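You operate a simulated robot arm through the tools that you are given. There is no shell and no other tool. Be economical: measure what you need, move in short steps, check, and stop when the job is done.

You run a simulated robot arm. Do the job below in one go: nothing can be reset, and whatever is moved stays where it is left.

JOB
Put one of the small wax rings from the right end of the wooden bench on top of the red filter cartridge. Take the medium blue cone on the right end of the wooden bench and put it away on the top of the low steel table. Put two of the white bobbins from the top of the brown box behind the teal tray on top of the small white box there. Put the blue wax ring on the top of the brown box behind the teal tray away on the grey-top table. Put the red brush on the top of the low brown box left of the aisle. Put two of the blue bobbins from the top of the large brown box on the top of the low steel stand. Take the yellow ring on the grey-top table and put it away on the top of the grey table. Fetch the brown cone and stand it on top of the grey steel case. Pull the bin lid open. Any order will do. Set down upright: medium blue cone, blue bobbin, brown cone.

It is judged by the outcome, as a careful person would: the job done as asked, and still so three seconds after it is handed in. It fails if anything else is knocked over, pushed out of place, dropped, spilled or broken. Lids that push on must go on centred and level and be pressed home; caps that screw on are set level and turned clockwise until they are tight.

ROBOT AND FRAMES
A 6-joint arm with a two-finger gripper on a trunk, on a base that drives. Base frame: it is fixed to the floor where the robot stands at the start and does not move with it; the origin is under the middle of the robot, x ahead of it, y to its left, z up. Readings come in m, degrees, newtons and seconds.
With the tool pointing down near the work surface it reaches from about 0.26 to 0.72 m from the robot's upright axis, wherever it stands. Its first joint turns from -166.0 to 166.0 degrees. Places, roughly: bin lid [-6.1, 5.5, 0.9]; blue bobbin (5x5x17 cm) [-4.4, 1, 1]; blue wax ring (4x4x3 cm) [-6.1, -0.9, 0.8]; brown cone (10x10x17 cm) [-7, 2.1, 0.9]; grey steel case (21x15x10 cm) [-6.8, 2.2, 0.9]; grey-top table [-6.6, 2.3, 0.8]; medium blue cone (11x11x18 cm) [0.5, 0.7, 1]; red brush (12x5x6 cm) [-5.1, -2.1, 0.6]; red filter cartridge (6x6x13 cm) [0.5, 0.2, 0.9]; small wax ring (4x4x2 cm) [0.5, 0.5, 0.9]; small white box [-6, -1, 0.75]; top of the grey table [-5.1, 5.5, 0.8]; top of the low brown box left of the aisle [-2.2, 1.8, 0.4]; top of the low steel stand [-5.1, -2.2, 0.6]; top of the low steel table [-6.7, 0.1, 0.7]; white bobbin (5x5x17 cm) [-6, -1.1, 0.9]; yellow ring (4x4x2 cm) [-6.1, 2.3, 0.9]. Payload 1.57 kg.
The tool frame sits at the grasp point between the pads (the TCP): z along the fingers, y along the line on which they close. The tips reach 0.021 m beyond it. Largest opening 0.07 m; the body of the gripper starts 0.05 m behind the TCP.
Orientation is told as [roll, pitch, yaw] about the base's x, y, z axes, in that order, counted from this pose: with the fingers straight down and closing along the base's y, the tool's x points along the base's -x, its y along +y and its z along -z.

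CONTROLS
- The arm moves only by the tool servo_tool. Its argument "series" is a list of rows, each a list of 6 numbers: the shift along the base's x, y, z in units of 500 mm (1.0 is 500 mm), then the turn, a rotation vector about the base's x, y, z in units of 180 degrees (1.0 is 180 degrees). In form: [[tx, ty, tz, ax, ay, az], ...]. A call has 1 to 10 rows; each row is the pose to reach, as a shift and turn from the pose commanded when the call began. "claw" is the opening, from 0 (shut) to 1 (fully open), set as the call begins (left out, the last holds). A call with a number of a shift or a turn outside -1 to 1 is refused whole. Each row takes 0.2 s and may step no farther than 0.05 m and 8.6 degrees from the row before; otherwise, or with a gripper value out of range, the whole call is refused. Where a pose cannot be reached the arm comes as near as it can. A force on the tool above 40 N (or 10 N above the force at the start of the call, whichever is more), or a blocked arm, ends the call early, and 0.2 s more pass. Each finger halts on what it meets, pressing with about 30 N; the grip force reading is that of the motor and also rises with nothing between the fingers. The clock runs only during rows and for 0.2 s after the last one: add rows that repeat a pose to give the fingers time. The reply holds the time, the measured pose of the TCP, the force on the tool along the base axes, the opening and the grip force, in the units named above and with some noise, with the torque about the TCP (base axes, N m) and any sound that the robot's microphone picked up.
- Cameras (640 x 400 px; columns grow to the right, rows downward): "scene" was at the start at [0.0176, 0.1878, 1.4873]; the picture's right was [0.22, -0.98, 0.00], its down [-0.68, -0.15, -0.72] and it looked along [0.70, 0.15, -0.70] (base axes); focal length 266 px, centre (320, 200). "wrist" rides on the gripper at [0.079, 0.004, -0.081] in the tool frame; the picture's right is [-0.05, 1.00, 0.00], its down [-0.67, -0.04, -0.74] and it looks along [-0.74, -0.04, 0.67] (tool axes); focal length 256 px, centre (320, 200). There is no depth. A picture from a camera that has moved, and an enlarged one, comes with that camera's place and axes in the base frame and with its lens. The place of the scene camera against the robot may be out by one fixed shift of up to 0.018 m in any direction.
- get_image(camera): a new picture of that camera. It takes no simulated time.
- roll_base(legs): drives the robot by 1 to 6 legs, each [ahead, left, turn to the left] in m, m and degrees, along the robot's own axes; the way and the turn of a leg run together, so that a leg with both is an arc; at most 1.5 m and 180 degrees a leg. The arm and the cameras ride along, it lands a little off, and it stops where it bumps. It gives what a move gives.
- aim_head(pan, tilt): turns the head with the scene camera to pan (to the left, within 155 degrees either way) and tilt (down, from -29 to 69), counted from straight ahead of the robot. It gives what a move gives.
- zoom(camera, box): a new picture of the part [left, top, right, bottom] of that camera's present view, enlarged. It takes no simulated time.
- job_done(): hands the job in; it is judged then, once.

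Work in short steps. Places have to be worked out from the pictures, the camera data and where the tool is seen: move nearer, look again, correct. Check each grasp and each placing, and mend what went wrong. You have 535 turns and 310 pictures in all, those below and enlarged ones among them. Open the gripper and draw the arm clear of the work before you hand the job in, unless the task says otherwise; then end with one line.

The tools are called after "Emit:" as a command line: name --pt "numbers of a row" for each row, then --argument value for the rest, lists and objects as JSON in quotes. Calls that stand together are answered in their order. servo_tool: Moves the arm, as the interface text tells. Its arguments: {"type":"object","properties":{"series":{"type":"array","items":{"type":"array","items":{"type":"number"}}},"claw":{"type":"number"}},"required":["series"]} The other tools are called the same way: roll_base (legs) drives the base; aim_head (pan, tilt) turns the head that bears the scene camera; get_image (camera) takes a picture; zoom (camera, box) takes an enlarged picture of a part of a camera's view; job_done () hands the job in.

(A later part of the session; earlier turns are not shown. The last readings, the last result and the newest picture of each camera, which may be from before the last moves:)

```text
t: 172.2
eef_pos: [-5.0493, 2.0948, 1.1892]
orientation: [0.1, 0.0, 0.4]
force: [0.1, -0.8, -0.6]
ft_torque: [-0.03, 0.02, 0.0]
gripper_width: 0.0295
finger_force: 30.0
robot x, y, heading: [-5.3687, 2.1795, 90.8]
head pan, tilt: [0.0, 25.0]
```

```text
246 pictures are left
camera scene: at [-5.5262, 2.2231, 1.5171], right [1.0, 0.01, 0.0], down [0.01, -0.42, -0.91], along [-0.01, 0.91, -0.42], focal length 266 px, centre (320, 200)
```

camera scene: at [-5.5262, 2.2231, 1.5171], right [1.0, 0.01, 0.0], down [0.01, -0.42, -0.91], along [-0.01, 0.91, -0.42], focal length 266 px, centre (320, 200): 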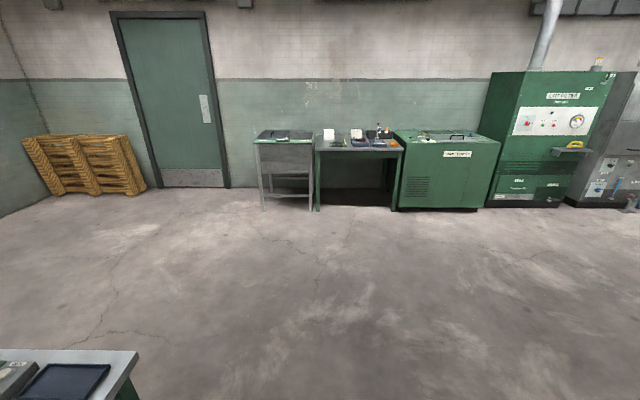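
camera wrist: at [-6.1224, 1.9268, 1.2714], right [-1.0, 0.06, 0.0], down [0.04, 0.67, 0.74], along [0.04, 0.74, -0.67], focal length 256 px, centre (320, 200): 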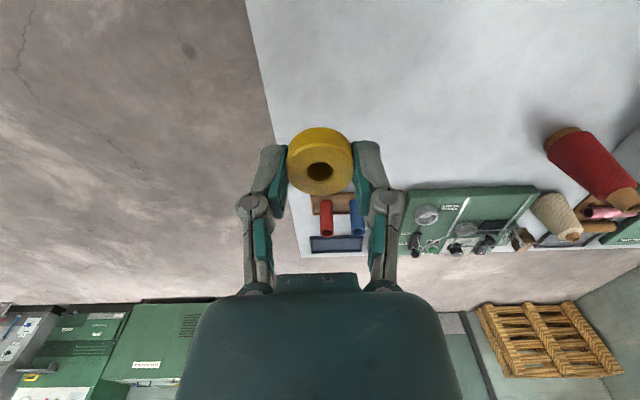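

The floor is clear. I'll drive to in front of the grey table.

Emit:
roll_base --legs '[[1.2, -0.15, 0], [1.1, -0.15, -0.8]]'

Emit:
aim_head --pan 0 --tilt 40

Emit:
get_image --camera "scene"

```text
t: 183.6
eef_pos: [-4.7725, 4.3994, 1.1897]
orientation: [0.1, 0.2, -0.6]
force: [-0.2, 0.4, 0.7]
ft_torque: [-0.01, -0.06, -0.01]
gripper_width: 0.0296
finger_force: 30.6
robot x, y, heading: [-5.0935, 4.4892, 89.8]
head pan, tilt: [0.0, 25.0]
```

```text
t: 184.4
eef_pos: [-4.7726, 4.4005, 1.1898]
orientation: [0.1, 0.1, -0.7]
force: [-0.5, 0.4, -0.1]
ft_torque: [-0.02, -0.03, 0.0]
gripper_width: 0.0295
finger_force: 30.2
robot x, y, heading: [-5.091, 4.4902, 89.7]
head pan, tilt: [0.0, 40.0]
```

```text
245 pictures are left
camera scene: at [-5.2466, 4.5304, 1.4938], right [1.0, -0.01, 0.0], down [0.0, -0.64, -0.77], along [0.0, 0.77, -0.64], focal length 266 px, centre (320, 200)
```

scene: 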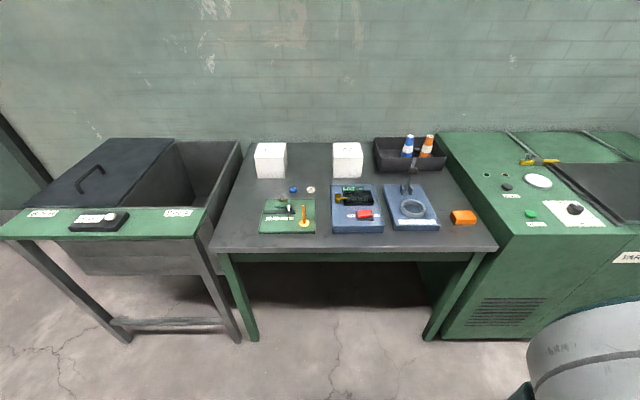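

The lidded bin is at the left, and the grey table's left strip near (−5.53, 5.25) is free. I'll move closer and swing the arm to the front, facing the camera north.

Emit:
roll_base --legs '[[0.2, 0.31, 0]]'

Emit:
servo_tool --pt "-0.006 0.097 0 0 0 0.046" --pt "-0.012 0.194 0 0 0 0.092" --pt "-0.018 0.291 0 0 0 0.138" --pt "-0.024 0.388 0 0 0 0.184" --pt "-0.03 0.485 0 0 0 0.23" --pt "-0.035 0.582 0 0 0 0.276" --pt "-0.04 0.68 0 0 0 0.32"

Emit:
servo_tool --pt "-0.09 0.03 0 0 0 0.03" --pt "-0.18 0.07 0 0 0 0.06" --pt "-0.27 0.11 0 0 0 0.09" --pt "-0.36 0.15 0 0 0 0.12" --pt "-0.45 0.19 0 0 0 0.15" --pt "-0.54 0.23 0 0 0 0.18" --pt "-0.63 0.27 0 0 0 0.18" --pt "-0.7 0.3 0 0 0 0.18"

Emit:
get_image --camera "wrist"

Emit:
get_image --camera "scene"

```text
t: 186.8
eef_pos: [-5.079, 4.6035, 1.1889]
orientation: [0.1, 0.1, -0.6]
force: [0.2, -0.5, 0.7]
ft_torque: [0.0, -0.01, 0.02]
gripper_width: 0.0295
finger_force: 30.0
robot x, y, heading: [-5.3972, 4.6932, 89.8]
head pan, tilt: [0.0, 40.0]
```

```text
t: 188.3
eef_pos: [-5.1017, 4.944, 1.1904]
orientation: [0.1, 0.1, 57.2]
force: [0.3, -0.2, 0.3]
ft_torque: [0.0, 0.0, 0.02]
gripper_width: 0.0295
finger_force: 30.4
robot x, y, heading: [-5.3981, 4.6916, 89.9]
head pan, tilt: [0.0, 40.0]
```

```text
t: 190.2
eef_pos: [-5.4552, 5.0946, 1.1896]
orientation: [0.0, 0.2, 89.5]
force: [-0.5, 0.4, 0.5]
ft_torque: [0.02, -0.01, -0.02]
gripper_width: 0.0294
finger_force: 29.7
robot x, y, heading: [-5.3978, 4.6952, 89.8]
head pan, tilt: [0.0, 40.0]
```

```text
244 pictures are left
camera wrist: at [-5.4606, 5.0157, 1.2718], right [-1.0, 0.06, 0.0], down [0.04, 0.67, 0.74], along [0.05, 0.74, -0.67], focal length 256 px, centre (320, 200)
```

wrist: 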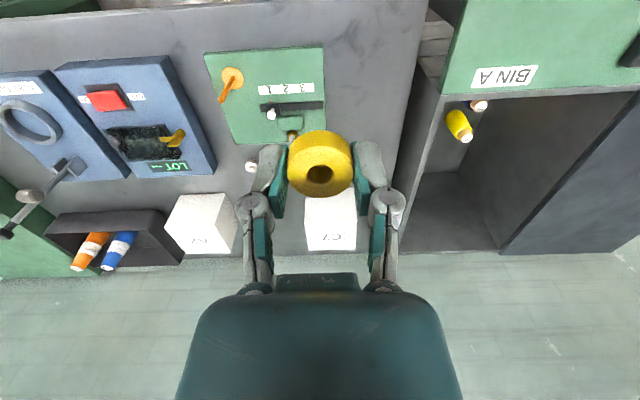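

```text
243 pictures are left
camera scene: at [-5.5588, 4.7329, 1.4935], right [1.0, 0.0, 0.0], down [0.0, -0.64, -0.77], along [0.0, 0.77, -0.64], focal length 266 px, centre (320, 200)
```

scene: 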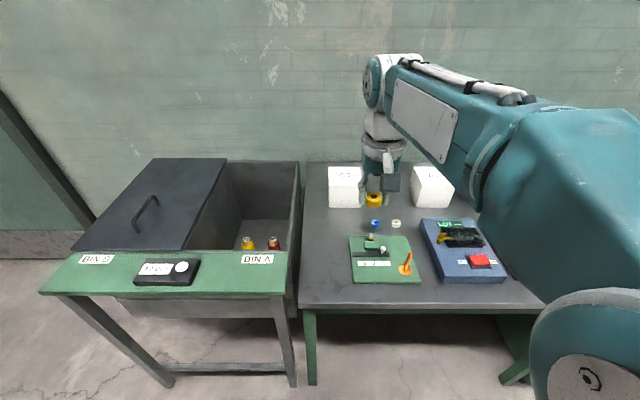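

I'll move the ring over the free left strip at (−5.525, 5.24) and lower for a check.

Emit:
servo_tool --pt "-0.03 0.07 -0.04 0 0 0" --pt "-0.06 0.14 -0.08 0 0 0" --pt "-0.1 0.21 -0.12 0 0 0" --pt "-0.14 0.29 -0.16 0 0 0" --pt "-0.14 0.29 -0.25 0 0 0" --pt "-0.14 0.29 -0.34 0 0 0" --pt "-0.14 0.29 -0.42 0 0 0" --pt "-0.14 0.29 -0.42 0 0 0"

Emit:
get_image --camera "wrist"

Emit:
zoom --camera "scene" --box '[240, 140, 480, 300]'

```text
t: 191.9
eef_pos: [-5.5234, 5.239, 0.9801]
orientation: [0.0, 0.1, 89.5]
force: [-0.2, 0.4, 1.1]
ft_torque: [-0.02, 0.04, -0.01]
gripper_width: 0.0295
finger_force: 30.1
robot x, y, heading: [-5.4021, 4.6943, 89.8]
head pan, tilt: [0.0, 40.0]
```

```text
242 pictures are left
camera wrist: at [-5.5285, 5.1603, 1.0609], right [-1.0, 0.06, 0.0], down [0.04, 0.67, 0.74], along [0.05, 0.74, -0.67], focal length 256 px, centre (320, 200)
```

wrist: 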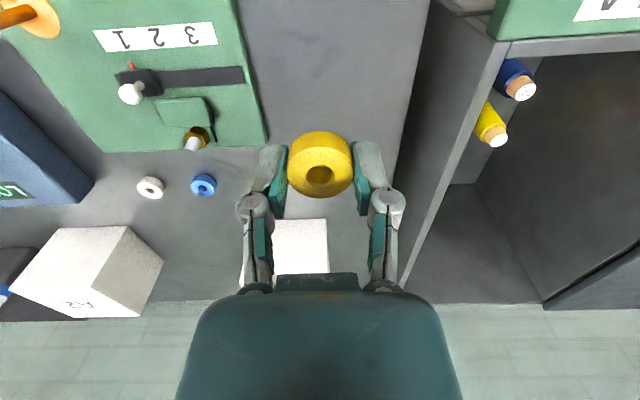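

```text
2.50 times, centred on (360, 220) of scene
camera zoom: at [-5.5584, 4.7337, 1.4936], right [1.0, 0.0, 0.0], down [0.0, -0.64, -0.77], along [0.0, 0.77, -0.64], focal length 664 px, centre (220, 150)
```

zoom: 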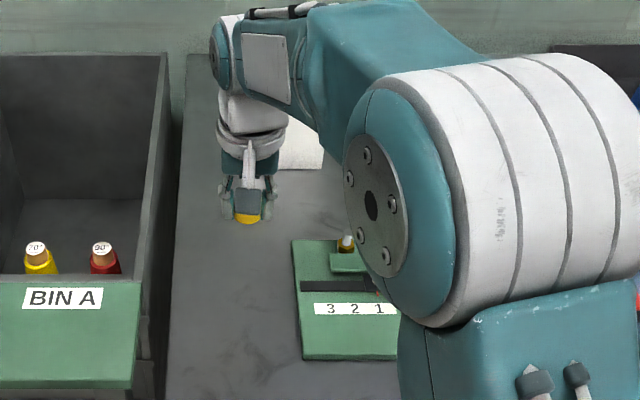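

Clear on both sides. I'll lower to contact in stages.

Emit:
servo_tool --pt "0.01 0 -0.06 0 0 0" --pt "0.01 0 -0.12 0 0 0" --pt "0.01 0 -0.18 0 0 0" --pt "0.01 0 -0.188 0 0 0" --pt "0.01 0 -0.196 0 0 0" --pt "0.01 0 -0.204 0 0 0" --pt "0.01 0 -0.212 0 0 0" --pt "0.01 0 -0.22 0 0 0"

Emit:
get_image --camera "wrist"

```text
t: 193.8
eef_pos: [-5.5178, 5.2389, 0.8698]
orientation: [0.0, 0.1, 89.5]
force: [0.4, -0.3, -0.4]
ft_torque: [-0.01, 0.05, 0.0]
gripper_width: 0.0296
finger_force: 29.7
robot x, y, heading: [-5.3964, 4.6914, 89.8]
head pan, tilt: [0.0, 40.0]
```

```text
240 pictures are left
camera wrist: at [-5.523, 5.1598, 0.951], right [-1.0, 0.06, 0.0], down [0.04, 0.67, 0.74], along [0.05, 0.74, -0.67], focal length 256 px, centre (320, 200)
```

wrist: 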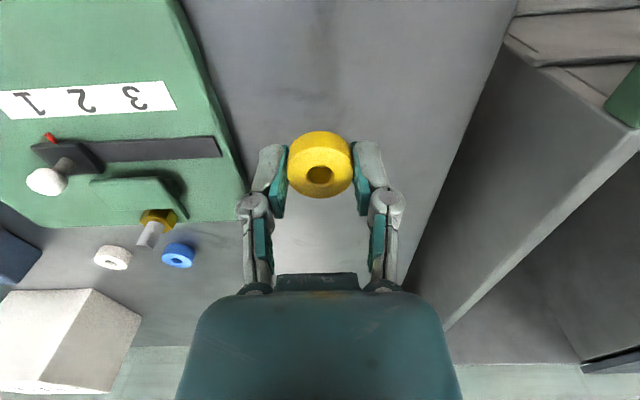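

No contact yet; continuing down in 3 mm rows.

Emit:
servo_tool --pt "0 0 -0.006 0 0 0" --pt "0 0 -0.012 0 0 0" --pt "0 0 -0.018 0 0 0" --pt "0 0 -0.024 0 0 0" --pt "0 0 -0.03 0 0 0" --pt "0 0 -0.036 0 0 0" --pt "0 0 -0.042 0 0 0" --pt "0 0 -0.048 0 0 0"

Emit:
get_image --camera "wrist"

```text
t: 195.6
eef_pos: [-5.5174, 5.2393, 0.8465]
orientation: [0.0, 0.1, 89.4]
force: [0.4, 0.4, 0.2]
ft_torque: [0.05, -0.01, -0.01]
gripper_width: 0.0295
finger_force: 30.2
robot x, y, heading: [-5.4018, 4.6914, 89.7]
head pan, tilt: [0.0, 40.0]
```

```text
239 pictures are left
camera wrist: at [-5.5232, 5.1603, 0.9272], right [-1.0, 0.06, 0.0], down [0.04, 0.67, 0.74], along [0.05, 0.74, -0.67], focal length 256 px, centre (320, 200)
```

wrist: 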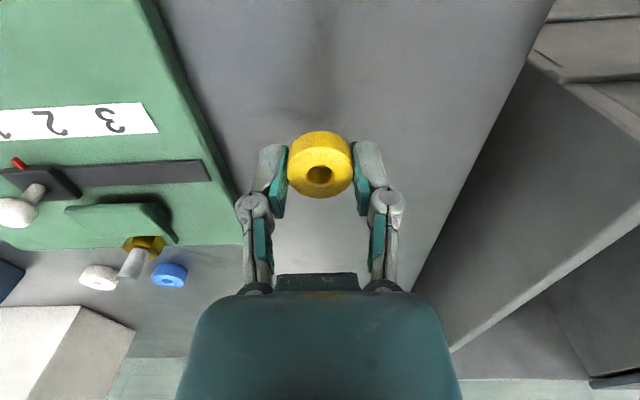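

Continuing down, nudging 8 mm west for clearance from the green device.

Emit:
servo_tool --pt "-0.008 0 -0.006 0 0 0" --pt "-0.016 0 -0.012 0 0 0" --pt "-0.016 0 -0.017 0 0 0" --pt "-0.016 0 -0.022 0 0 0" --pt "-0.016 0 -0.027 0 0 0" --pt "-0.016 0 -0.032 0 0 0" --pt "-0.016 0 -0.037 0 0 0" --pt "-0.016 0 -0.042 0 0 0"

```text
t: 197.3
eef_pos: [-5.5247, 5.2377, 0.8244]
orientation: [0.0, 0.1, 89.6]
force: [-0.8, 0.1, -0.6]
ft_torque: [0.0, 0.01, 0.0]
gripper_width: 0.0295
finger_force: 29.7
robot x, y, heading: [-5.3999, 4.6912, 90.1]
head pan, tilt: [0.0, 40.0]
```

Emit:
servo_tool --pt "0 0 -0.005 0 0 0" --pt "0 0 -0.01 0 0 0" --pt "0 0 -0.015 0 0 0" --pt "0 0 -0.02 0 0 0" --pt "0 0 -0.025 0 0 0" --pt "0 0 -0.03 0 0 0"

Emit:
get_image --camera "wrist"

```text
t: 198.3
eef_pos: [-5.5249, 5.2395, 0.819]
orientation: [0.0, -0.1, 89.6]
force: [2.3, -7.2, 15.5]
ft_torque: [-0.21, -0.23, -0.09]
gripper_width: 0.0298
finger_force: 30.0
robot x, y, heading: [-5.3996, 4.6907, 89.9]
head pan, tilt: [0.0, 40.0]
stopped in row 4: the force on the tool passed its limit at 45 N (the readings are from after the stop); the commanded pose is now the measured one
```

```text
238 pictures are left
camera wrist: at [-5.5312, 5.1602, 0.9012], right [-1.0, 0.06, 0.0], down [0.04, 0.66, 0.75], along [0.04, 0.75, -0.67], focal length 256 px, centre (320, 200)
```

wrist: 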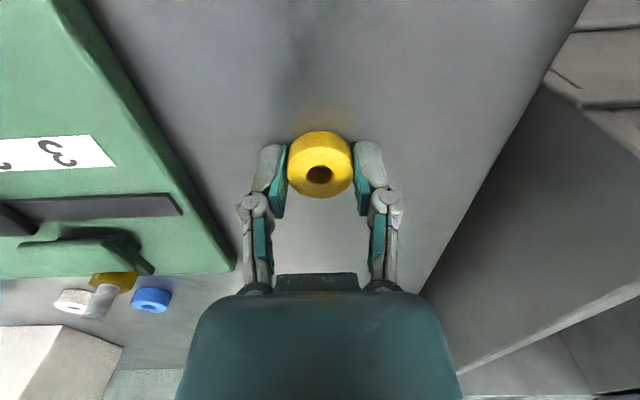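

The ring is on the table (top ≈0.795). I'll open modestly and lift straight up.

Emit:
servo_tool --pt "0 0 0.003 0 0 0" --pt "0 0 0.003 0 0 0" --pt "0 0 0.003 0 0 0" --pt "0 0 0.06 0 0 0" --pt "0 0 0.14 0 0 0" --pt "0 0 0.23 0 0 0" --pt "0 0 0.32 0 0 0" --pt "0 0 0.41 0 0 0" --pt "0 0 0.5 0 0 0" --pt "0 0 0.58 0 0 0" --claw 0.65

Emit:
get_image --camera "wrist"

Emit:
zoom --camera "scene" --box '[0, 140, 320, 340]'

```text
t: 200.5
eef_pos: [-5.5286, 5.2406, 1.1093]
orientation: [0.2, -0.1, 89.5]
force: [0.4, 0.5, -0.3]
ft_torque: [-0.04, -0.03, 0.02]
gripper_width: 0.0457
finger_force: 0.0
robot x, y, heading: [-5.3966, 4.6917, 89.7]
head pan, tilt: [0.0, 40.0]
```

```text
237 pictures are left
camera wrist: at [-5.5329, 5.1614, 1.1901], right [-1.0, 0.06, 0.0], down [0.04, 0.66, 0.75], along [0.04, 0.74, -0.67], focal length 256 px, centre (320, 200)
```

wrist: 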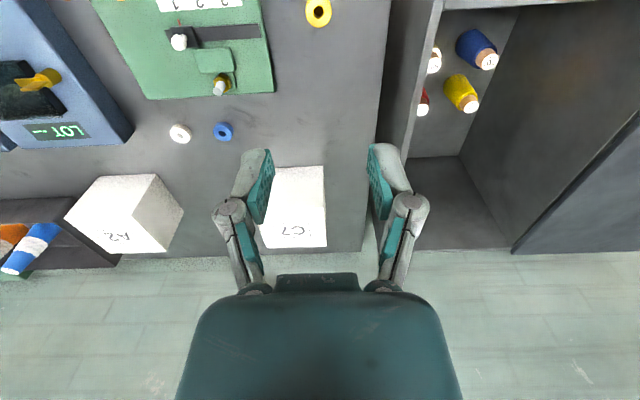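

```text
2.00 times, centred on (160, 240) of scene
camera zoom: at [-5.5582, 4.7336, 1.4936], right [1.0, 0.0, 0.0], down [0.0, -0.64, -0.77], along [0.0, 0.77, -0.64], focal length 531 px, centre (640, 120)
```

zoom: 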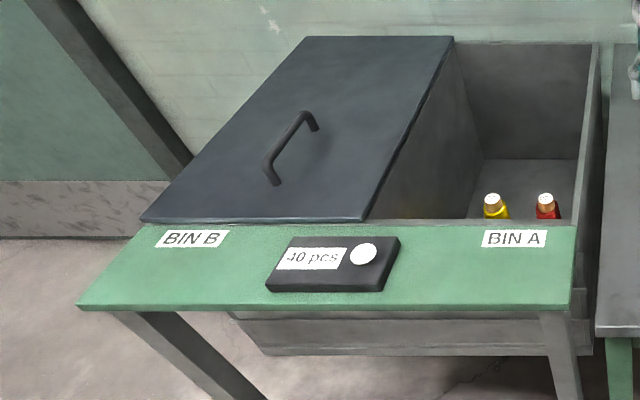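

The ring rests on the grey table. The lid over bin B is a plate with a U-handle whose bar runs along y, near (−6.12, 5.37), so it likely slides along x. I'll raise the arm and drive left to it.

Emit:
servo_tool --pt "0 0 0.08 0 0 0" --pt "0 -0.06 0.16 0 0 0" --claw 1

Emit:
roll_base --legs '[[0.04, 0.53, 0]]'

Emit:
get_image --camera "wrist"

Emit:
get_image --camera "scene"

```text
t: 201.1
eef_pos: [-5.5264, 5.2102, 1.1898]
orientation: [0.0, 0.0, 89.5]
force: [-0.5, 0.0, 0.4]
ft_torque: [-0.04, -0.03, 0.02]
gripper_width: 0.0701
finger_force: 0.0
robot x, y, heading: [-5.398, 4.692, 89.9]
head pan, tilt: [0.0, 40.0]
```

```text
t: 204.2
eef_pos: [-6.0546, 5.2499, 1.1888]
orientation: [0.2, -0.1, 89.8]
force: [0.2, 0.9, 0.1]
ft_torque: [0.03, -0.05, 0.02]
gripper_width: 0.0701
finger_force: 0.2
robot x, y, heading: [-5.9285, 4.732, 89.9]
head pan, tilt: [0.0, 40.0]
```

```text
235 pictures are left
camera wrist: at [-6.0599, 5.172, 1.2704], right [-1.0, 0.06, 0.0], down [0.04, 0.66, 0.75], along [0.04, 0.74, -0.67], focal length 256 px, centre (320, 200)
```

wrist: 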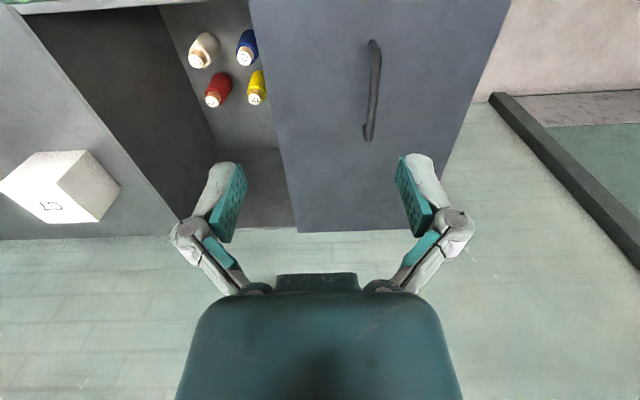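

```text
234 pictures are left
camera scene: at [-6.0844, 4.7736, 1.4939], right [1.0, 0.0, 0.0], down [0.0, -0.64, -0.77], along [0.0, 0.77, -0.64], focal length 266 px, centre (320, 200)
```

scene: 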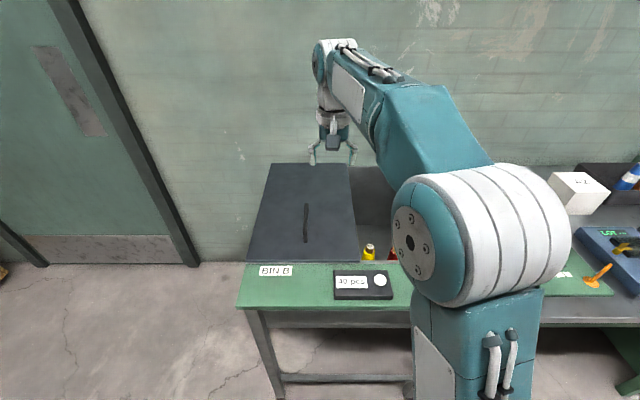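

The handle bar's middle triangulates to about (−6.117, 5.32, 0.95). I'll move above it for a closer look.

Emit:
servo_tool --pt "-0.04 0.05 -0.06 0 0 0" --pt "-0.08 0.1 -0.12 0 0 0" --pt "-0.124 0.14 -0.18 0 0 0" --pt "-0.124 0.14 -0.26 0 0 0" --pt "-0.124 0.14 -0.26 0 0 0"

Emit:
get_image --camera "wrist"

```text
t: 205.4
eef_pos: [-6.119, 5.3213, 1.0585]
orientation: [0.1, -0.3, 89.7]
force: [0.5, 0.0, 0.8]
ft_torque: [0.02, 0.0, 0.0]
gripper_width: 0.0699
finger_force: 0.1
robot x, y, heading: [-5.9267, 4.7331, 90.1]
head pan, tilt: [0.0, 40.0]
```

```text
233 pictures are left
camera wrist: at [-6.1245, 5.2412, 1.1392], right [-1.0, 0.06, 0.0], down [0.04, 0.66, 0.75], along [0.04, 0.75, -0.67], focal length 256 px, centre (320, 200)
```

wrist: 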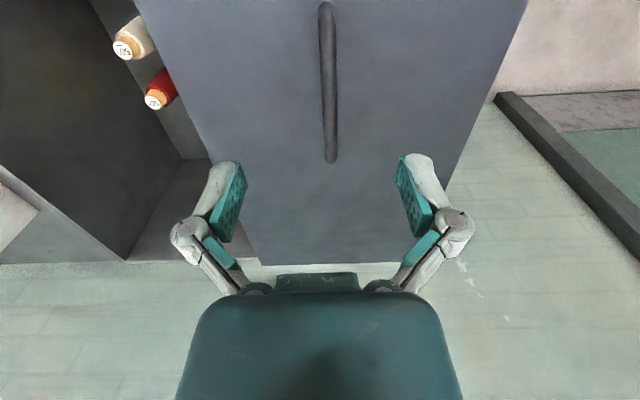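

This wrist pair suggests the bar is lower, z≈0.90 near (−6.126, 5.347). I'll lower part-way and remeasure.

Emit:
servo_tool --pt "-0.012 0.04 -0.06 0 0 0" --pt "-0.012 0.048 -0.13 0 0 0" --pt "-0.012 0.048 -0.13 0 0 0"

Emit:
get_image --camera "wrist"

Emit:
zoom --camera "scene" --box '[230, 130, 430, 280]'

```text
t: 206.2
eef_pos: [-6.1263, 5.3438, 0.9932]
orientation: [0.2, -0.1, 89.6]
force: [-0.5, 1.0, 0.0]
ft_torque: [0.01, -0.01, -0.02]
gripper_width: 0.0702
finger_force: 0.1
robot x, y, heading: [-5.9301, 4.7286, 90.3]
head pan, tilt: [0.0, 40.0]
```

```text
232 pictures are left
camera wrist: at [-6.1309, 5.2654, 1.0741], right [-1.0, 0.06, 0.0], down [0.04, 0.66, 0.75], along [0.04, 0.74, -0.67], focal length 256 px, centre (320, 200)
```

wrist: 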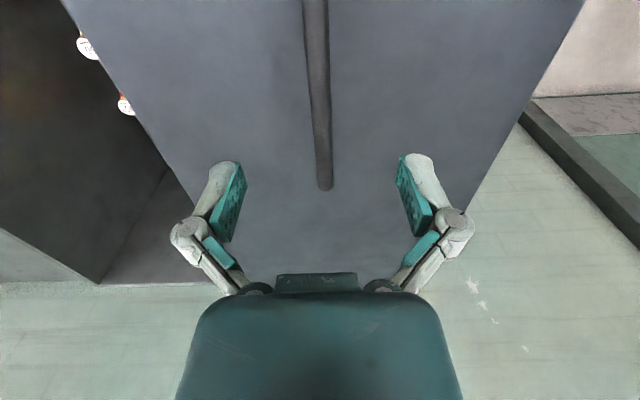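

```text
2.67 times, centred on (330, 205) of scene
camera zoom: at [-6.0885, 4.7742, 1.4935], right [1.0, 0.0, 0.0], down [0.0, -0.64, -0.77], along [0.0, 0.77, -0.64], focal length 708 px, centre (293, 187)
```

zoom: 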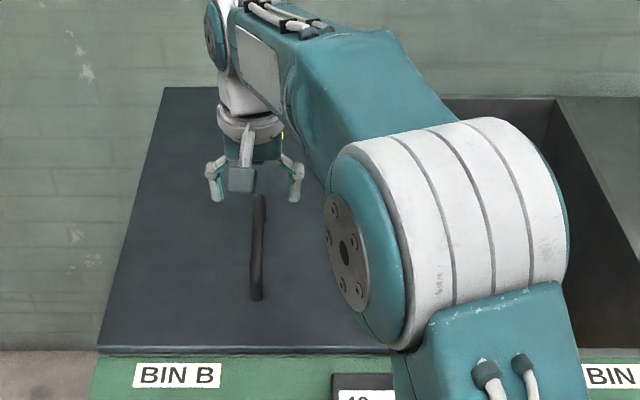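

The bar runs y≈5.30–5.44 at x≈−6.127. I'll straddle it with open fingers and descend in small steps to feel the lid.

Emit:
servo_tool --pt "0 0.02 -0.05 0 0 0" --pt "0 0.024 -0.09 0 0 0" --pt "0 0.024 -0.097 0 0 0" --pt "0 0.024 -0.104 0 0 0" --pt "0 0.024 -0.111 0 0 0" --pt "0 0.024 -0.118 0 0 0" --pt "0 0.024 -0.125 0 0 0" --pt "0 0.024 -0.132 0 0 0"

Emit:
get_image --camera "wrist"

```text
t: 208.0
eef_pos: [-6.125, 5.3556, 0.928]
orientation: [0.2, -0.1, 89.7]
force: [0.7, 0.2, -0.1]
ft_torque: [-0.01, 0.01, 0.0]
gripper_width: 0.0699
finger_force: 0.0
robot x, y, heading: [-5.9289, 4.7339, 90.5]
head pan, tilt: [0.0, 40.0]
```

```text
230 pictures are left
camera wrist: at [-6.1304, 5.2774, 1.0086], right [-1.0, 0.06, 0.0], down [0.04, 0.66, 0.75], along [0.04, 0.74, -0.67], focal length 256 px, centre (320, 200)
```

wrist: 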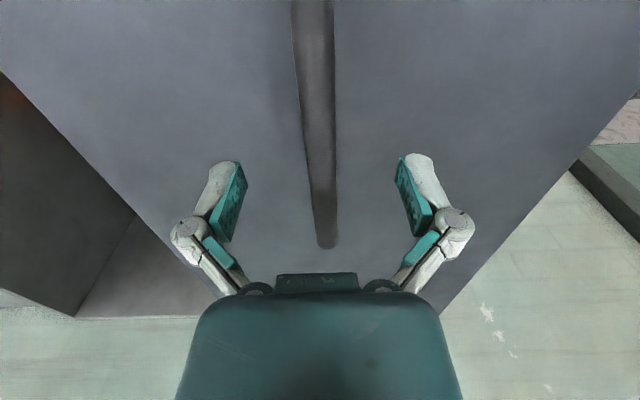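

The bar top is near z≈0.911, and the tips are just below it. I'll go a bit lower with contact watch.

Emit:
servo_tool --pt "0 0 -0.006 0 0 0" --pt "0 0 -0.012 0 0 0" --pt "0 0 -0.018 0 0 0" --pt "0 0 -0.024 0 0 0" --pt "0 0 -0.03 0 0 0"

Emit:
get_image --camera "wrist"

```text
t: 209.2
eef_pos: [-6.1262, 5.3575, 0.9134]
orientation: [0.1, -0.1, 89.6]
force: [-0.6, -0.4, 0.1]
ft_torque: [0.02, -0.04, 0.01]
gripper_width: 0.0696
finger_force: 0.1
robot x, y, heading: [-5.9257, 4.7341, 90.0]
head pan, tilt: [0.0, 40.0]
```

```text
229 pictures are left
camera wrist: at [-6.1303, 5.2778, 0.9941], right [-1.0, 0.06, 0.0], down [0.04, 0.66, 0.75], along [0.04, 0.75, -0.67], focal length 256 px, centre (320, 200)
```

wrist: 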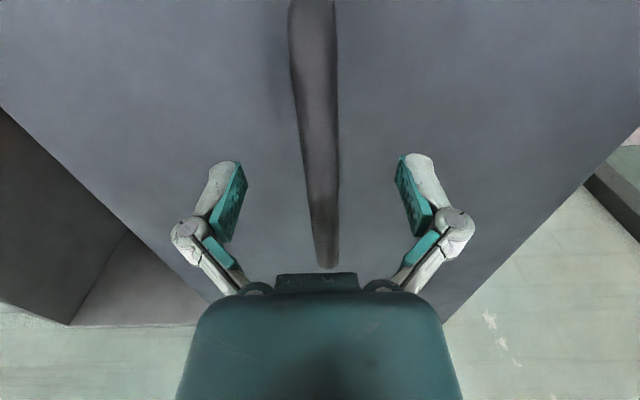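

The TCP is at bar height without lid contact. Closing on the bar.

Emit:
servo_tool --pt "0 0 0.004 0 0 0" --pt "0 0 0.004 0 0 0" --pt "0 0 0.004 0 0 0" --pt "0 0 0.004 0 0 0" --claw 0

Emit:
get_image --camera "wrist"

```text
t: 210.2
eef_pos: [-6.124, 5.3566, 0.9165]
orientation: [0.1, -0.3, 89.7]
force: [0.3, -3.8, 17.9]
ft_torque: [-0.47, 0.01, 0.17]
gripper_width: 0.0128
finger_force: 32.3
robot x, y, heading: [-5.9287, 4.7324, 90.1]
head pan, tilt: [0.0, 40.0]
```

```text
228 pictures are left
camera wrist: at [-6.1303, 5.2777, 0.9974], right [-1.0, 0.06, 0.0], down [0.04, 0.66, 0.75], along [0.04, 0.75, -0.66], focal length 256 px, centre (320, 200)
```

wrist: 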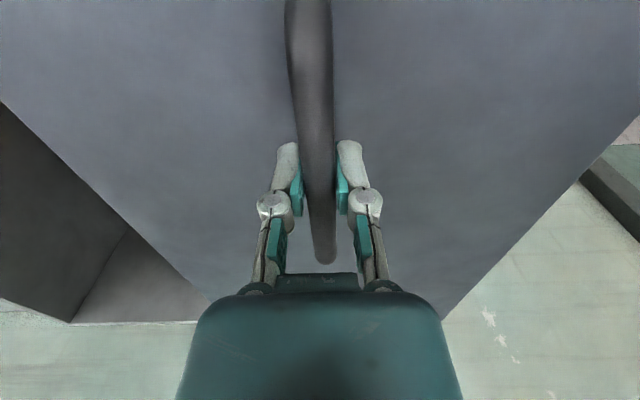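

The bar is gripped (0.013). I'll relieve the downward push and test a short pull toward +x (over bin A).

Emit:
servo_tool --pt "0 0 0.005 0 0 0" --pt "0.01 0 0.005 0 0 0" --pt "0.02 0 0.005 0 0 0" --pt "0.03 0 0.005 0 0 0" --pt "0.04 0 0.005 0 0 0"

Emit:
get_image --camera "wrist"

```text
t: 211.4
eef_pos: [-6.1056, 5.3563, 0.9169]
orientation: [0.0, 0.0, 89.6]
force: [-1.2, 10.1, -10.5]
ft_torque: [0.61, 0.03, 0.12]
gripper_width: 0.0128
finger_force: 31.2
robot x, y, heading: [-5.9323, 4.7298, 90.2]
head pan, tilt: [0.0, 40.0]
```

```text
227 pictures are left
camera wrist: at [-6.1099, 5.278, 0.9977], right [-1.0, 0.06, 0.0], down [0.04, 0.67, 0.75], along [0.04, 0.74, -0.67], focal length 256 px, centre (320, 200)
```

wrist: 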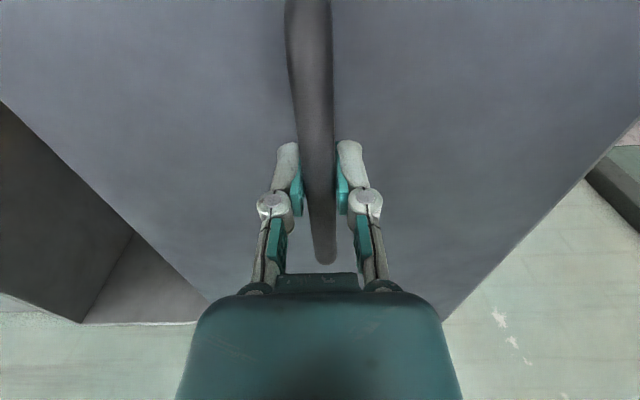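

It slides freely toward +x. I'll continue pulling until it reaches its stop.

Emit:
servo_tool --pt "0.05 0 -0.003 0 0 0" --pt "0.1 0 -0.003 0 0 0" --pt "0.15 0 -0.003 0 0 0" --pt "0.2 0 -0.003 0 0 0" --pt "0.25 0 -0.003 0 0 0" --pt "0.3 0 -0.003 0 0 0" --pt "0.35 0 -0.003 0 0 0" --pt "0.4 0 -0.003 0 0 0"

Emit:
servo_tool --pt "0.03 0 0 0 0 0" --pt "0.06 0 0 0 0 0" --pt "0.09 0 0 0 0 0" --pt "0.12 0 0 0 0 0" --pt "0.15 0 0 0 0 0" --pt "0.18 0 0 0 0 0"

Emit:
get_image --camera "scene"

```text
t: 213.2
eef_pos: [-5.9054, 5.3563, 0.9165]
orientation: [0.1, -0.1, 89.7]
force: [-2.2, 9.9, -10.3]
ft_torque: [0.1, -0.06, 0.11]
gripper_width: 0.0128
finger_force: 31.8
robot x, y, heading: [-5.9269, 4.7292, 90.1]
head pan, tilt: [0.0, 40.0]
```

```text
t: 214.6
eef_pos: [-5.8133, 5.3562, 0.9166]
orientation: [0.1, -0.2, 89.6]
force: [-1.4, 4.3, -5.0]
ft_torque: [0.3, -0.08, 0.09]
gripper_width: 0.0128
finger_force: 31.6
robot x, y, heading: [-5.9257, 4.7308, 90.1]
head pan, tilt: [0.0, 40.0]
```

```text
226 pictures are left
camera scene: at [-6.0863, 4.775, 1.4937], right [1.0, 0.0, 0.0], down [0.0, -0.64, -0.76], along [0.0, 0.76, -0.64], focal length 266 px, centre (320, 200)
```

scene: 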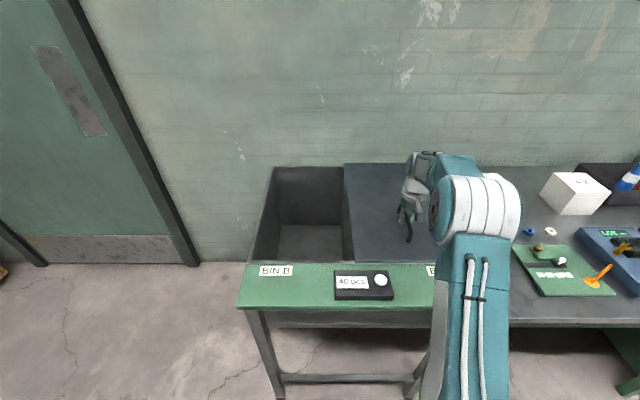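

Bin B is now open. I'll pull a little farther until it stops.

Emit:
servo_tool --pt "0.02 0 0 0 0 0" --pt "0.04 0 0 0 0 0" --pt "0.06 0 0 0 0 0" --pt "0.08 0 0 0 0 0" --pt "0.1 0 0 0 0 0"

Emit:
get_image --camera "scene"

```text
t: 215.3
eef_pos: [-5.8072, 5.356, 0.9169]
orientation: [0.7, 0.0, 90.1]
force: [-21.7, -1.4, 0.1]
ft_torque: [0.77, -0.06, -0.18]
gripper_width: 0.0131
finger_force: 32.3
robot x, y, heading: [-5.9287, 4.7313, 90.2]
head pan, tilt: [0.0, 40.0]
stopped in row 3: the force on the tool passed its limit at 45 N (the readings are from after the stop); the commanded pose is now the measured one
```

```text
225 pictures are left
camera scene: at [-6.0923, 4.7738, 1.4933], right [1.0, 0.0, 0.0], down [0.0, -0.64, -0.77], along [0.0, 0.77, -0.64], focal length 266 px, centre (320, 200)
```

scene: 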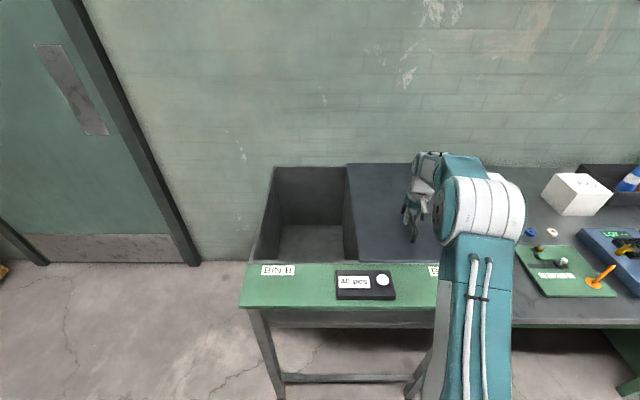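

The lid is at its stop, fully open. I'll release the handle and lift away.

Emit:
servo_tool --pt "0 0 0 0 0 0" --pt "0 0 0 0 0 0" --pt "0 0 0 0 0 0" --pt "0 0 0.08 0 0 0" --pt "0 0 0.17 0 0 0" --pt "0 0 0.26 0 0 0" --pt "0 0 0.35 0 0 0" --pt "0 0 0.44 0 0 0" --pt "0 -0.08 0.5 0 0 0" --pt "0 -0.17 0.54 0 0 0" --claw 1

Emit:
servo_tool --pt "0 -0.09 0.02 0 0 0" --pt "0 -0.18 0.04 0 0 0" --pt "0 -0.27 0.06 0 0 0" --pt "0 -0.36 0.06 0 0 0"

Emit:
get_image --camera "wrist"

```text
t: 217.5
eef_pos: [-5.8017, 5.2703, 1.1869]
orientation: [0.6, 0.1, 90.0]
force: [-0.6, 0.4, -0.7]
ft_torque: [-0.04, -0.02, 0.01]
gripper_width: 0.0701
finger_force: 0.1
robot x, y, heading: [-5.9287, 4.7304, 90.3]
head pan, tilt: [0.0, 40.0]
```

```text
t: 218.5
eef_pos: [-5.801, 5.0899, 1.2178]
orientation: [0.6, 0.0, 89.8]
force: [-0.1, 0.8, -0.6]
ft_torque: [-0.04, 0.0, -0.01]
gripper_width: 0.0698
finger_force: 0.1
robot x, y, heading: [-5.9277, 4.7315, 90.4]
head pan, tilt: [0.0, 40.0]
```

```text
224 pictures are left
camera wrist: at [-5.8051, 5.0114, 1.299], right [-1.0, 0.05, 0.01], down [0.04, 0.67, 0.74], along [0.03, 0.74, -0.67], focal length 256 px, centre (320, 200)
```

wrist: 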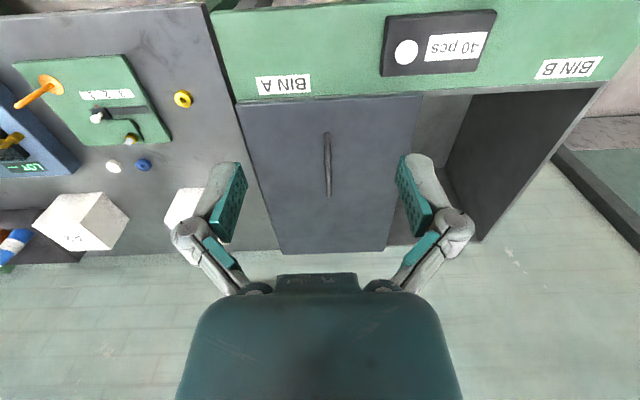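

The lid is fully open and the ring is in place. Next the blue bobbins: I'll drive back south to the north side of the large brown box.

Emit:
roll_base --legs '[[-0.4, 0, 0], [0, 0, 90], [-0.8, 1.2, 0], [-0.75, 1.2, 0]]'

Emit:
aim_head --pan 90 --tilt 40

Emit:
get_image --camera "scene"

```text
t: 238.2
eef_pos: [-4.7291, 2.0746, 1.218]
orientation: [0.5, 0.0, 179.9]
force: [0.3, 0.1, -0.6]
ft_torque: [0.04, -0.01, -0.01]
gripper_width: 0.0698
finger_force: 0.2
robot x, y, heading: [-4.3721, 1.9419, -179.7]
head pan, tilt: [0.0, 40.0]
```

```text
t: 239.8
eef_pos: [-4.7296, 2.0737, 1.2181]
orientation: [0.6, 0.0, 179.9]
force: [0.1, -0.5, 0.7]
ft_torque: [-0.04, -0.03, 0.0]
gripper_width: 0.0697
finger_force: 0.1
robot x, y, heading: [-4.372, 1.9503, -179.9]
head pan, tilt: [90.0, 40.0]
```

```text
223 pictures are left
camera scene: at [-4.3148, 1.719, 1.4937], right [-1.0, 0.0, 0.0], down [0.0, 0.64, -0.77], along [0.0, -0.77, -0.64], focal length 266 px, centre (320, 200)
```

scene: 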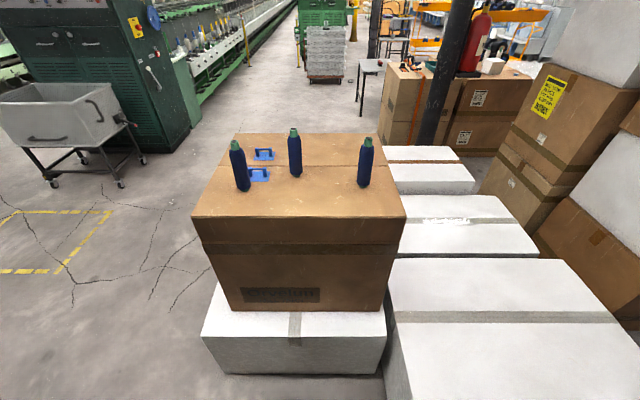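

Three blue bobbins stand on the box top (z≈0.95), at about (−4.05,1.0), (−4.23,0.91), (−4.47,0.98). I'll close in beside the box.

Emit:
roll_base --legs '[[-0.22, 0.1, 0], [0, 0.25, 0]]'

Emit:
get_image --camera "scene"

```text
t: 243.1
eef_pos: [-4.5103, 1.738, 1.2165]
orientation: [1.1, 0.0, 179.9]
force: [0.1, 0.4, 0.0]
ft_torque: [-0.05, -0.03, -0.01]
gripper_width: 0.0701
finger_force: 0.1
robot x, y, heading: [-4.1494, 1.5935, -179.8]
head pan, tilt: [90.0, 40.0]
```

```text
222 pictures are left
camera scene: at [-4.0951, 1.3861, 1.4958], right [-1.0, 0.0, 0.0], down [0.0, 0.64, -0.77], along [0.0, -0.77, -0.64], focal length 266 px, centre (320, 200)
```

scene: 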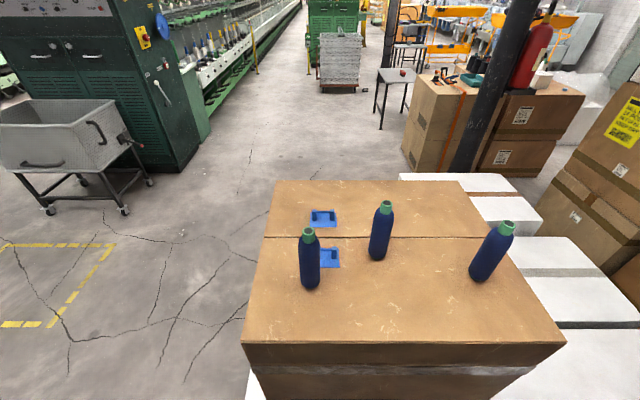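

Refined: bobbins at about (−4.077, 1.06), (−4.23, 1.0), (−4.455, 1.04), bases near z≈0.99. I'll raise the arm and swing it round to the left, above the bobbins.

Emit:
servo_tool --pt "0 -0.08 0.03 0 0 0.031" --pt "0 -0.16 0.06 0 0 0.062" --pt "0 -0.24 0.09 0 0 0.093" --pt "0 -0.32 0.12 0 0 0.124" --pt "0 -0.4 0.15 0 0 0.155" --pt "0 -0.49 0.17 0 0 0.186"

Emit:
servo_tool --pt "0.036 -0.076 0 0 0 0.031" --pt "0.072 -0.152 0 0 0 0.062" --pt "0.108 -0.23 0 0 0 0.093" --pt "0.144 -0.306 0 0 0 0.124" --pt "0.18 -0.382 0 0 0 0.155" --pt "0.22 -0.46 0 0 0 0.186"

Emit:
servo_tool --pt "0.083 -0.03 0 0 0 0.022" --pt "0.166 -0.06 0 0 0 0.044" --pt "0.25 -0.09 0 0 0 0.066" --pt "0.333 -0.12 0 0 0 0.088" --pt "0.416 -0.15 0 0 0 0.11" --pt "0.5 -0.18 0 0 0 0.128"

Emit:
get_image --camera "wrist"

Emit:
get_image --camera "scene"

```text
t: 244.4
eef_pos: [-4.5083, 1.4841, 1.3032]
orientation: [0.6, -0.1, -146.5]
force: [-0.3, 0.3, 0.4]
ft_torque: [-0.01, 0.01, 0.02]
gripper_width: 0.07
finger_force: 0.1
robot x, y, heading: [-4.1499, 1.5983, -180.0]
head pan, tilt: [90.0, 40.0]
```

```text
t: 245.8
eef_pos: [-4.4006, 1.251, 1.304]
orientation: [0.6, 0.0, -113.1]
force: [0.4, -0.7, 0.0]
ft_torque: [0.02, -0.02, 0.03]
gripper_width: 0.07
finger_force: 0.0
robot x, y, heading: [-4.1514, 1.6006, -180.1]
head pan, tilt: [90.0, 40.0]
```

```text
t: 247.2
eef_pos: [-4.1535, 1.1574, 1.2937]
orientation: [0.4, 1.5, -90.7]
force: [-0.1, 0.1, -0.2]
ft_torque: [0.0, -0.02, -0.02]
gripper_width: 0.07
finger_force: 0.0
robot x, y, heading: [-4.1532, 1.5932, -179.9]
head pan, tilt: [90.0, 40.0]
```

```text
221 pictures are left
camera wrist: at [-4.1493, 1.2341, 1.3755], right [1.0, -0.07, 0.01], down [-0.05, -0.69, 0.73], along [-0.04, -0.73, -0.69], focal length 256 px, centre (320, 200)
```

wrist: 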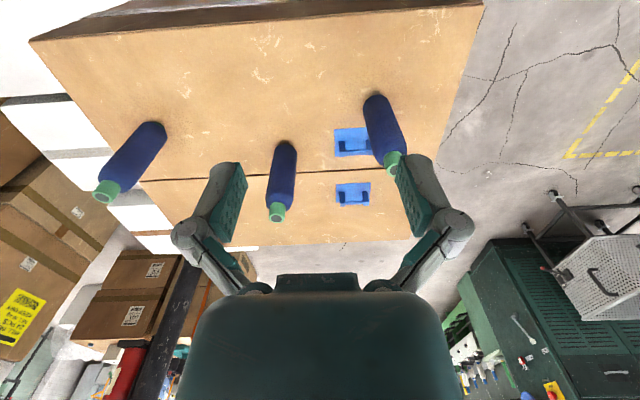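

```text
220 pictures are left
camera scene: at [-4.0426, 1.3857, 1.4969], right [-0.8, -0.6, 0.0], down [-0.36, 0.49, -0.79], along [0.47, -0.63, -0.61], focal length 266 px, centre (320, 200)
```

scene: 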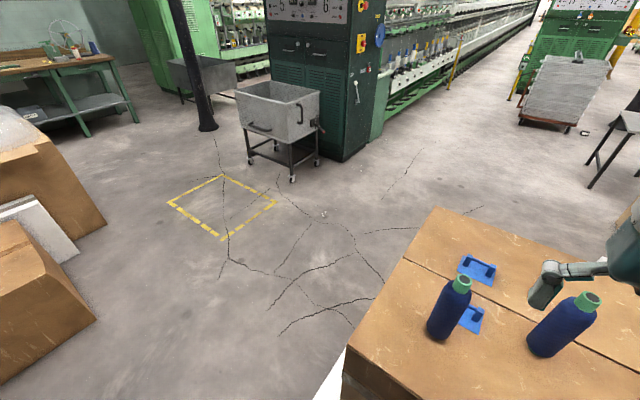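

The head seems to have been nudged by the arm, so I'll turn it out of the way. Bobbin L's top is near (−4.08, 1.055); I'll move above it, correcting the tilt.

Emit:
aim_head --pan 150 --tilt 30

Emit:
servo_tool --pt "0.05 -0.07 -0.02 -0.008 0 0" --pt "0.1 -0.14 -0.04 -0.008 0 0" --pt "0.152 -0.208 -0.06 -0.008 0 0" --pt "0.152 -0.208 -0.06 -0.008 0 0"

Emit:
get_image --camera "wrist"

```text
t: 248.6
eef_pos: [-4.1478, 1.1629, 1.3035]
orientation: [0.5, -0.1, -90.1]
force: [0.4, 0.3, -0.2]
ft_torque: [-0.02, 0.01, -0.02]
gripper_width: 0.0702
finger_force: 0.1
robot x, y, heading: [-4.1485, 1.5999, -179.8]
head pan, tilt: [150.0, 30.0]
```

```text
t: 249.3
eef_pos: [-4.1498, 1.1338, 1.3707]
orientation: [2.2, -11.8, -96.6]
force: [0.4, -0.3, 0.5]
ft_torque: [0.02, 0.04, 0.03]
gripper_width: 0.0698
finger_force: 0.1
robot x, y, heading: [-4.1537, 1.5983, -179.7]
head pan, tilt: [150.0, 30.0]
stopped in row 3: the arm was blocked; the commanded pose is now the measured one
```

```text
219 pictures are left
camera wrist: at [-4.1386, 1.2282, 1.4344], right [0.99, -0.16, 0.05], down [-0.12, -0.49, 0.86], along [-0.11, -0.86, -0.5], focal length 256 px, centre (320, 200)
```

wrist: 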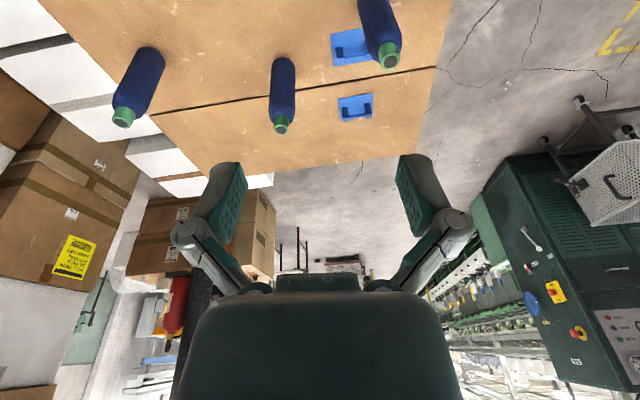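

The arm is fouling the head. I'll turn the head to the opposite side and then restore the tool pose.

Emit:
aim_head --pan -60 --tilt 30

Emit:
servo_tool --pt "0 0 0 0 0 0" --pt "0 0 0 0 0 0"

```text
t: 252.3
eef_pos: [-4.1514, 1.1339, 1.3706]
orientation: [2.2, -11.9, -96.7]
force: [0.5, 0.2, 0.1]
ft_torque: [0.04, 0.05, -0.03]
gripper_width: 0.0699
finger_force: 0.1
robot x, y, heading: [-4.1573, 1.5967, -180.0]
head pan, tilt: [-60.0, 30.0]
```

```text
t: 252.9
eef_pos: [-4.1508, 1.1353, 1.3712]
orientation: [2.2, -12.0, -96.7]
force: [-0.9, -0.9, -0.8]
ft_torque: [0.0, -0.04, 0.01]
gripper_width: 0.0701
finger_force: 0.0
robot x, y, heading: [-4.151, 1.5952, -179.8]
head pan, tilt: [-60.0, 30.0]
```

Now I'll bring the tool back to vertical.

Emit:
servo_tool --pt "0 0 0 0.022 0.0014 0.0124" --pt "0 0 0 0.045 0.0029 0.0248" --pt "0 0 -0.05 0.0676 0.0043 0.0372" --pt "0 0 -0.1 0.0676 0.0043 0.0372" --pt "0 0 -0.1 0.0676 0.0043 0.0372"

Emit:
get_image --camera "wrist"

```text
t: 254.1
eef_pos: [-4.1487, 1.1364, 1.3225]
orientation: [0.9, 0.1, -89.5]
force: [0.0, 0.0, 0.4]
ft_torque: [-0.04, -0.01, -0.01]
gripper_width: 0.0699
finger_force: 0.1
out of reach, approached as far as the arm can: row 2, 3
robot x, y, heading: [-4.1515, 1.5969, -180.0]
head pan, tilt: [-60.0, 30.0]
```

```text
218 pictures are left
camera wrist: at [-4.1467, 1.2158, 1.4047], right [1.0, -0.04, 0.01], down [-0.04, -0.67, 0.74], along [-0.02, -0.74, -0.67], focal length 256 px, centre (320, 200)
```

wrist: 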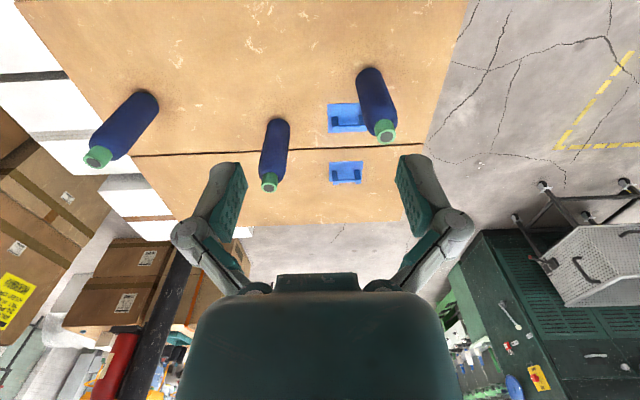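

Restored. Using the known height, bobbin L is at (−4.07, 1.04), top z≈1.14. I'll move above it at z≈1.2.

Emit:
servo_tool --pt "0.05 -0.02 -0.06 0 0 0" --pt "0.1 -0.05 -0.11 0 0 0" --pt "0.158 -0.1 -0.15 0 0 0" --pt "0.158 -0.15 -0.2 0 0 0" --pt "0.158 -0.192 -0.23 0 0 0" --pt "0.158 -0.192 -0.23 0 0 0"

Emit:
get_image --camera "wrist"

```text
t: 255.0
eef_pos: [-4.1473, 1.101, 1.3031]
orientation: [2.1, -7.0, -97.7]
force: [-0.1, -0.3, 0.5]
ft_torque: [0.02, 0.02, -0.01]
gripper_width: 0.0701
finger_force: 0.0
robot x, y, heading: [-4.154, 1.5937, -180.0]
head pan, tilt: [-60.0, 30.0]
stopped in row 4: the arm was blocked; the commanded pose is now the measured one
```

```text
217 pictures are left
camera wrist: at [-4.134, 1.1884, 1.3741], right [0.98, -0.18, 0.04], down [-0.14, -0.56, 0.82], along [-0.13, -0.81, -0.57], focal length 256 px, centre (320, 200)
```

wrist: 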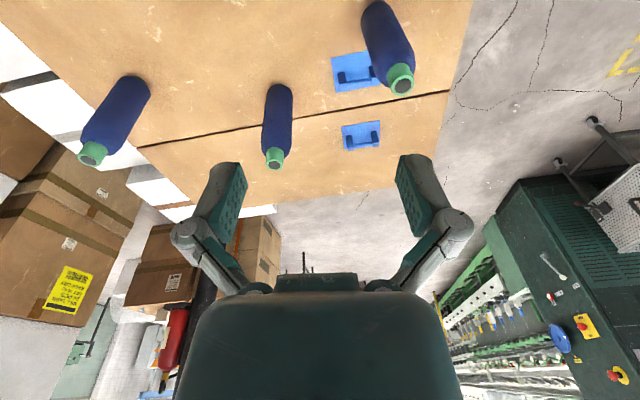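

Blocked again at the same x. I'll look from the head to see what's in the way.

Emit:
get_image --camera "scene"

```text
216 pictures are left
camera scene: at [-4.1399, 1.5336, 1.5089], right [0.86, 0.5, 0.0], down [0.25, -0.43, -0.87], along [-0.43, 0.75, -0.5], focal length 266 px, centre (320, 200)
```

scene: 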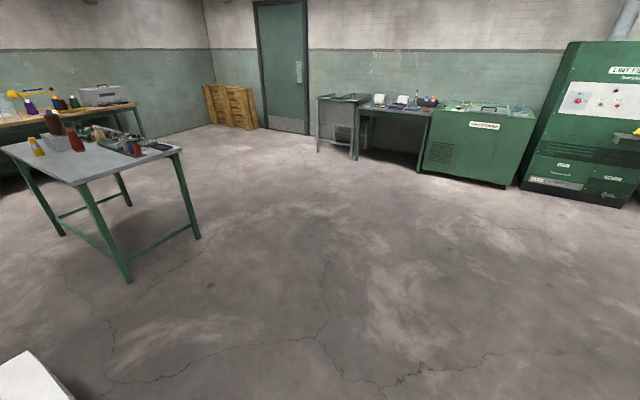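

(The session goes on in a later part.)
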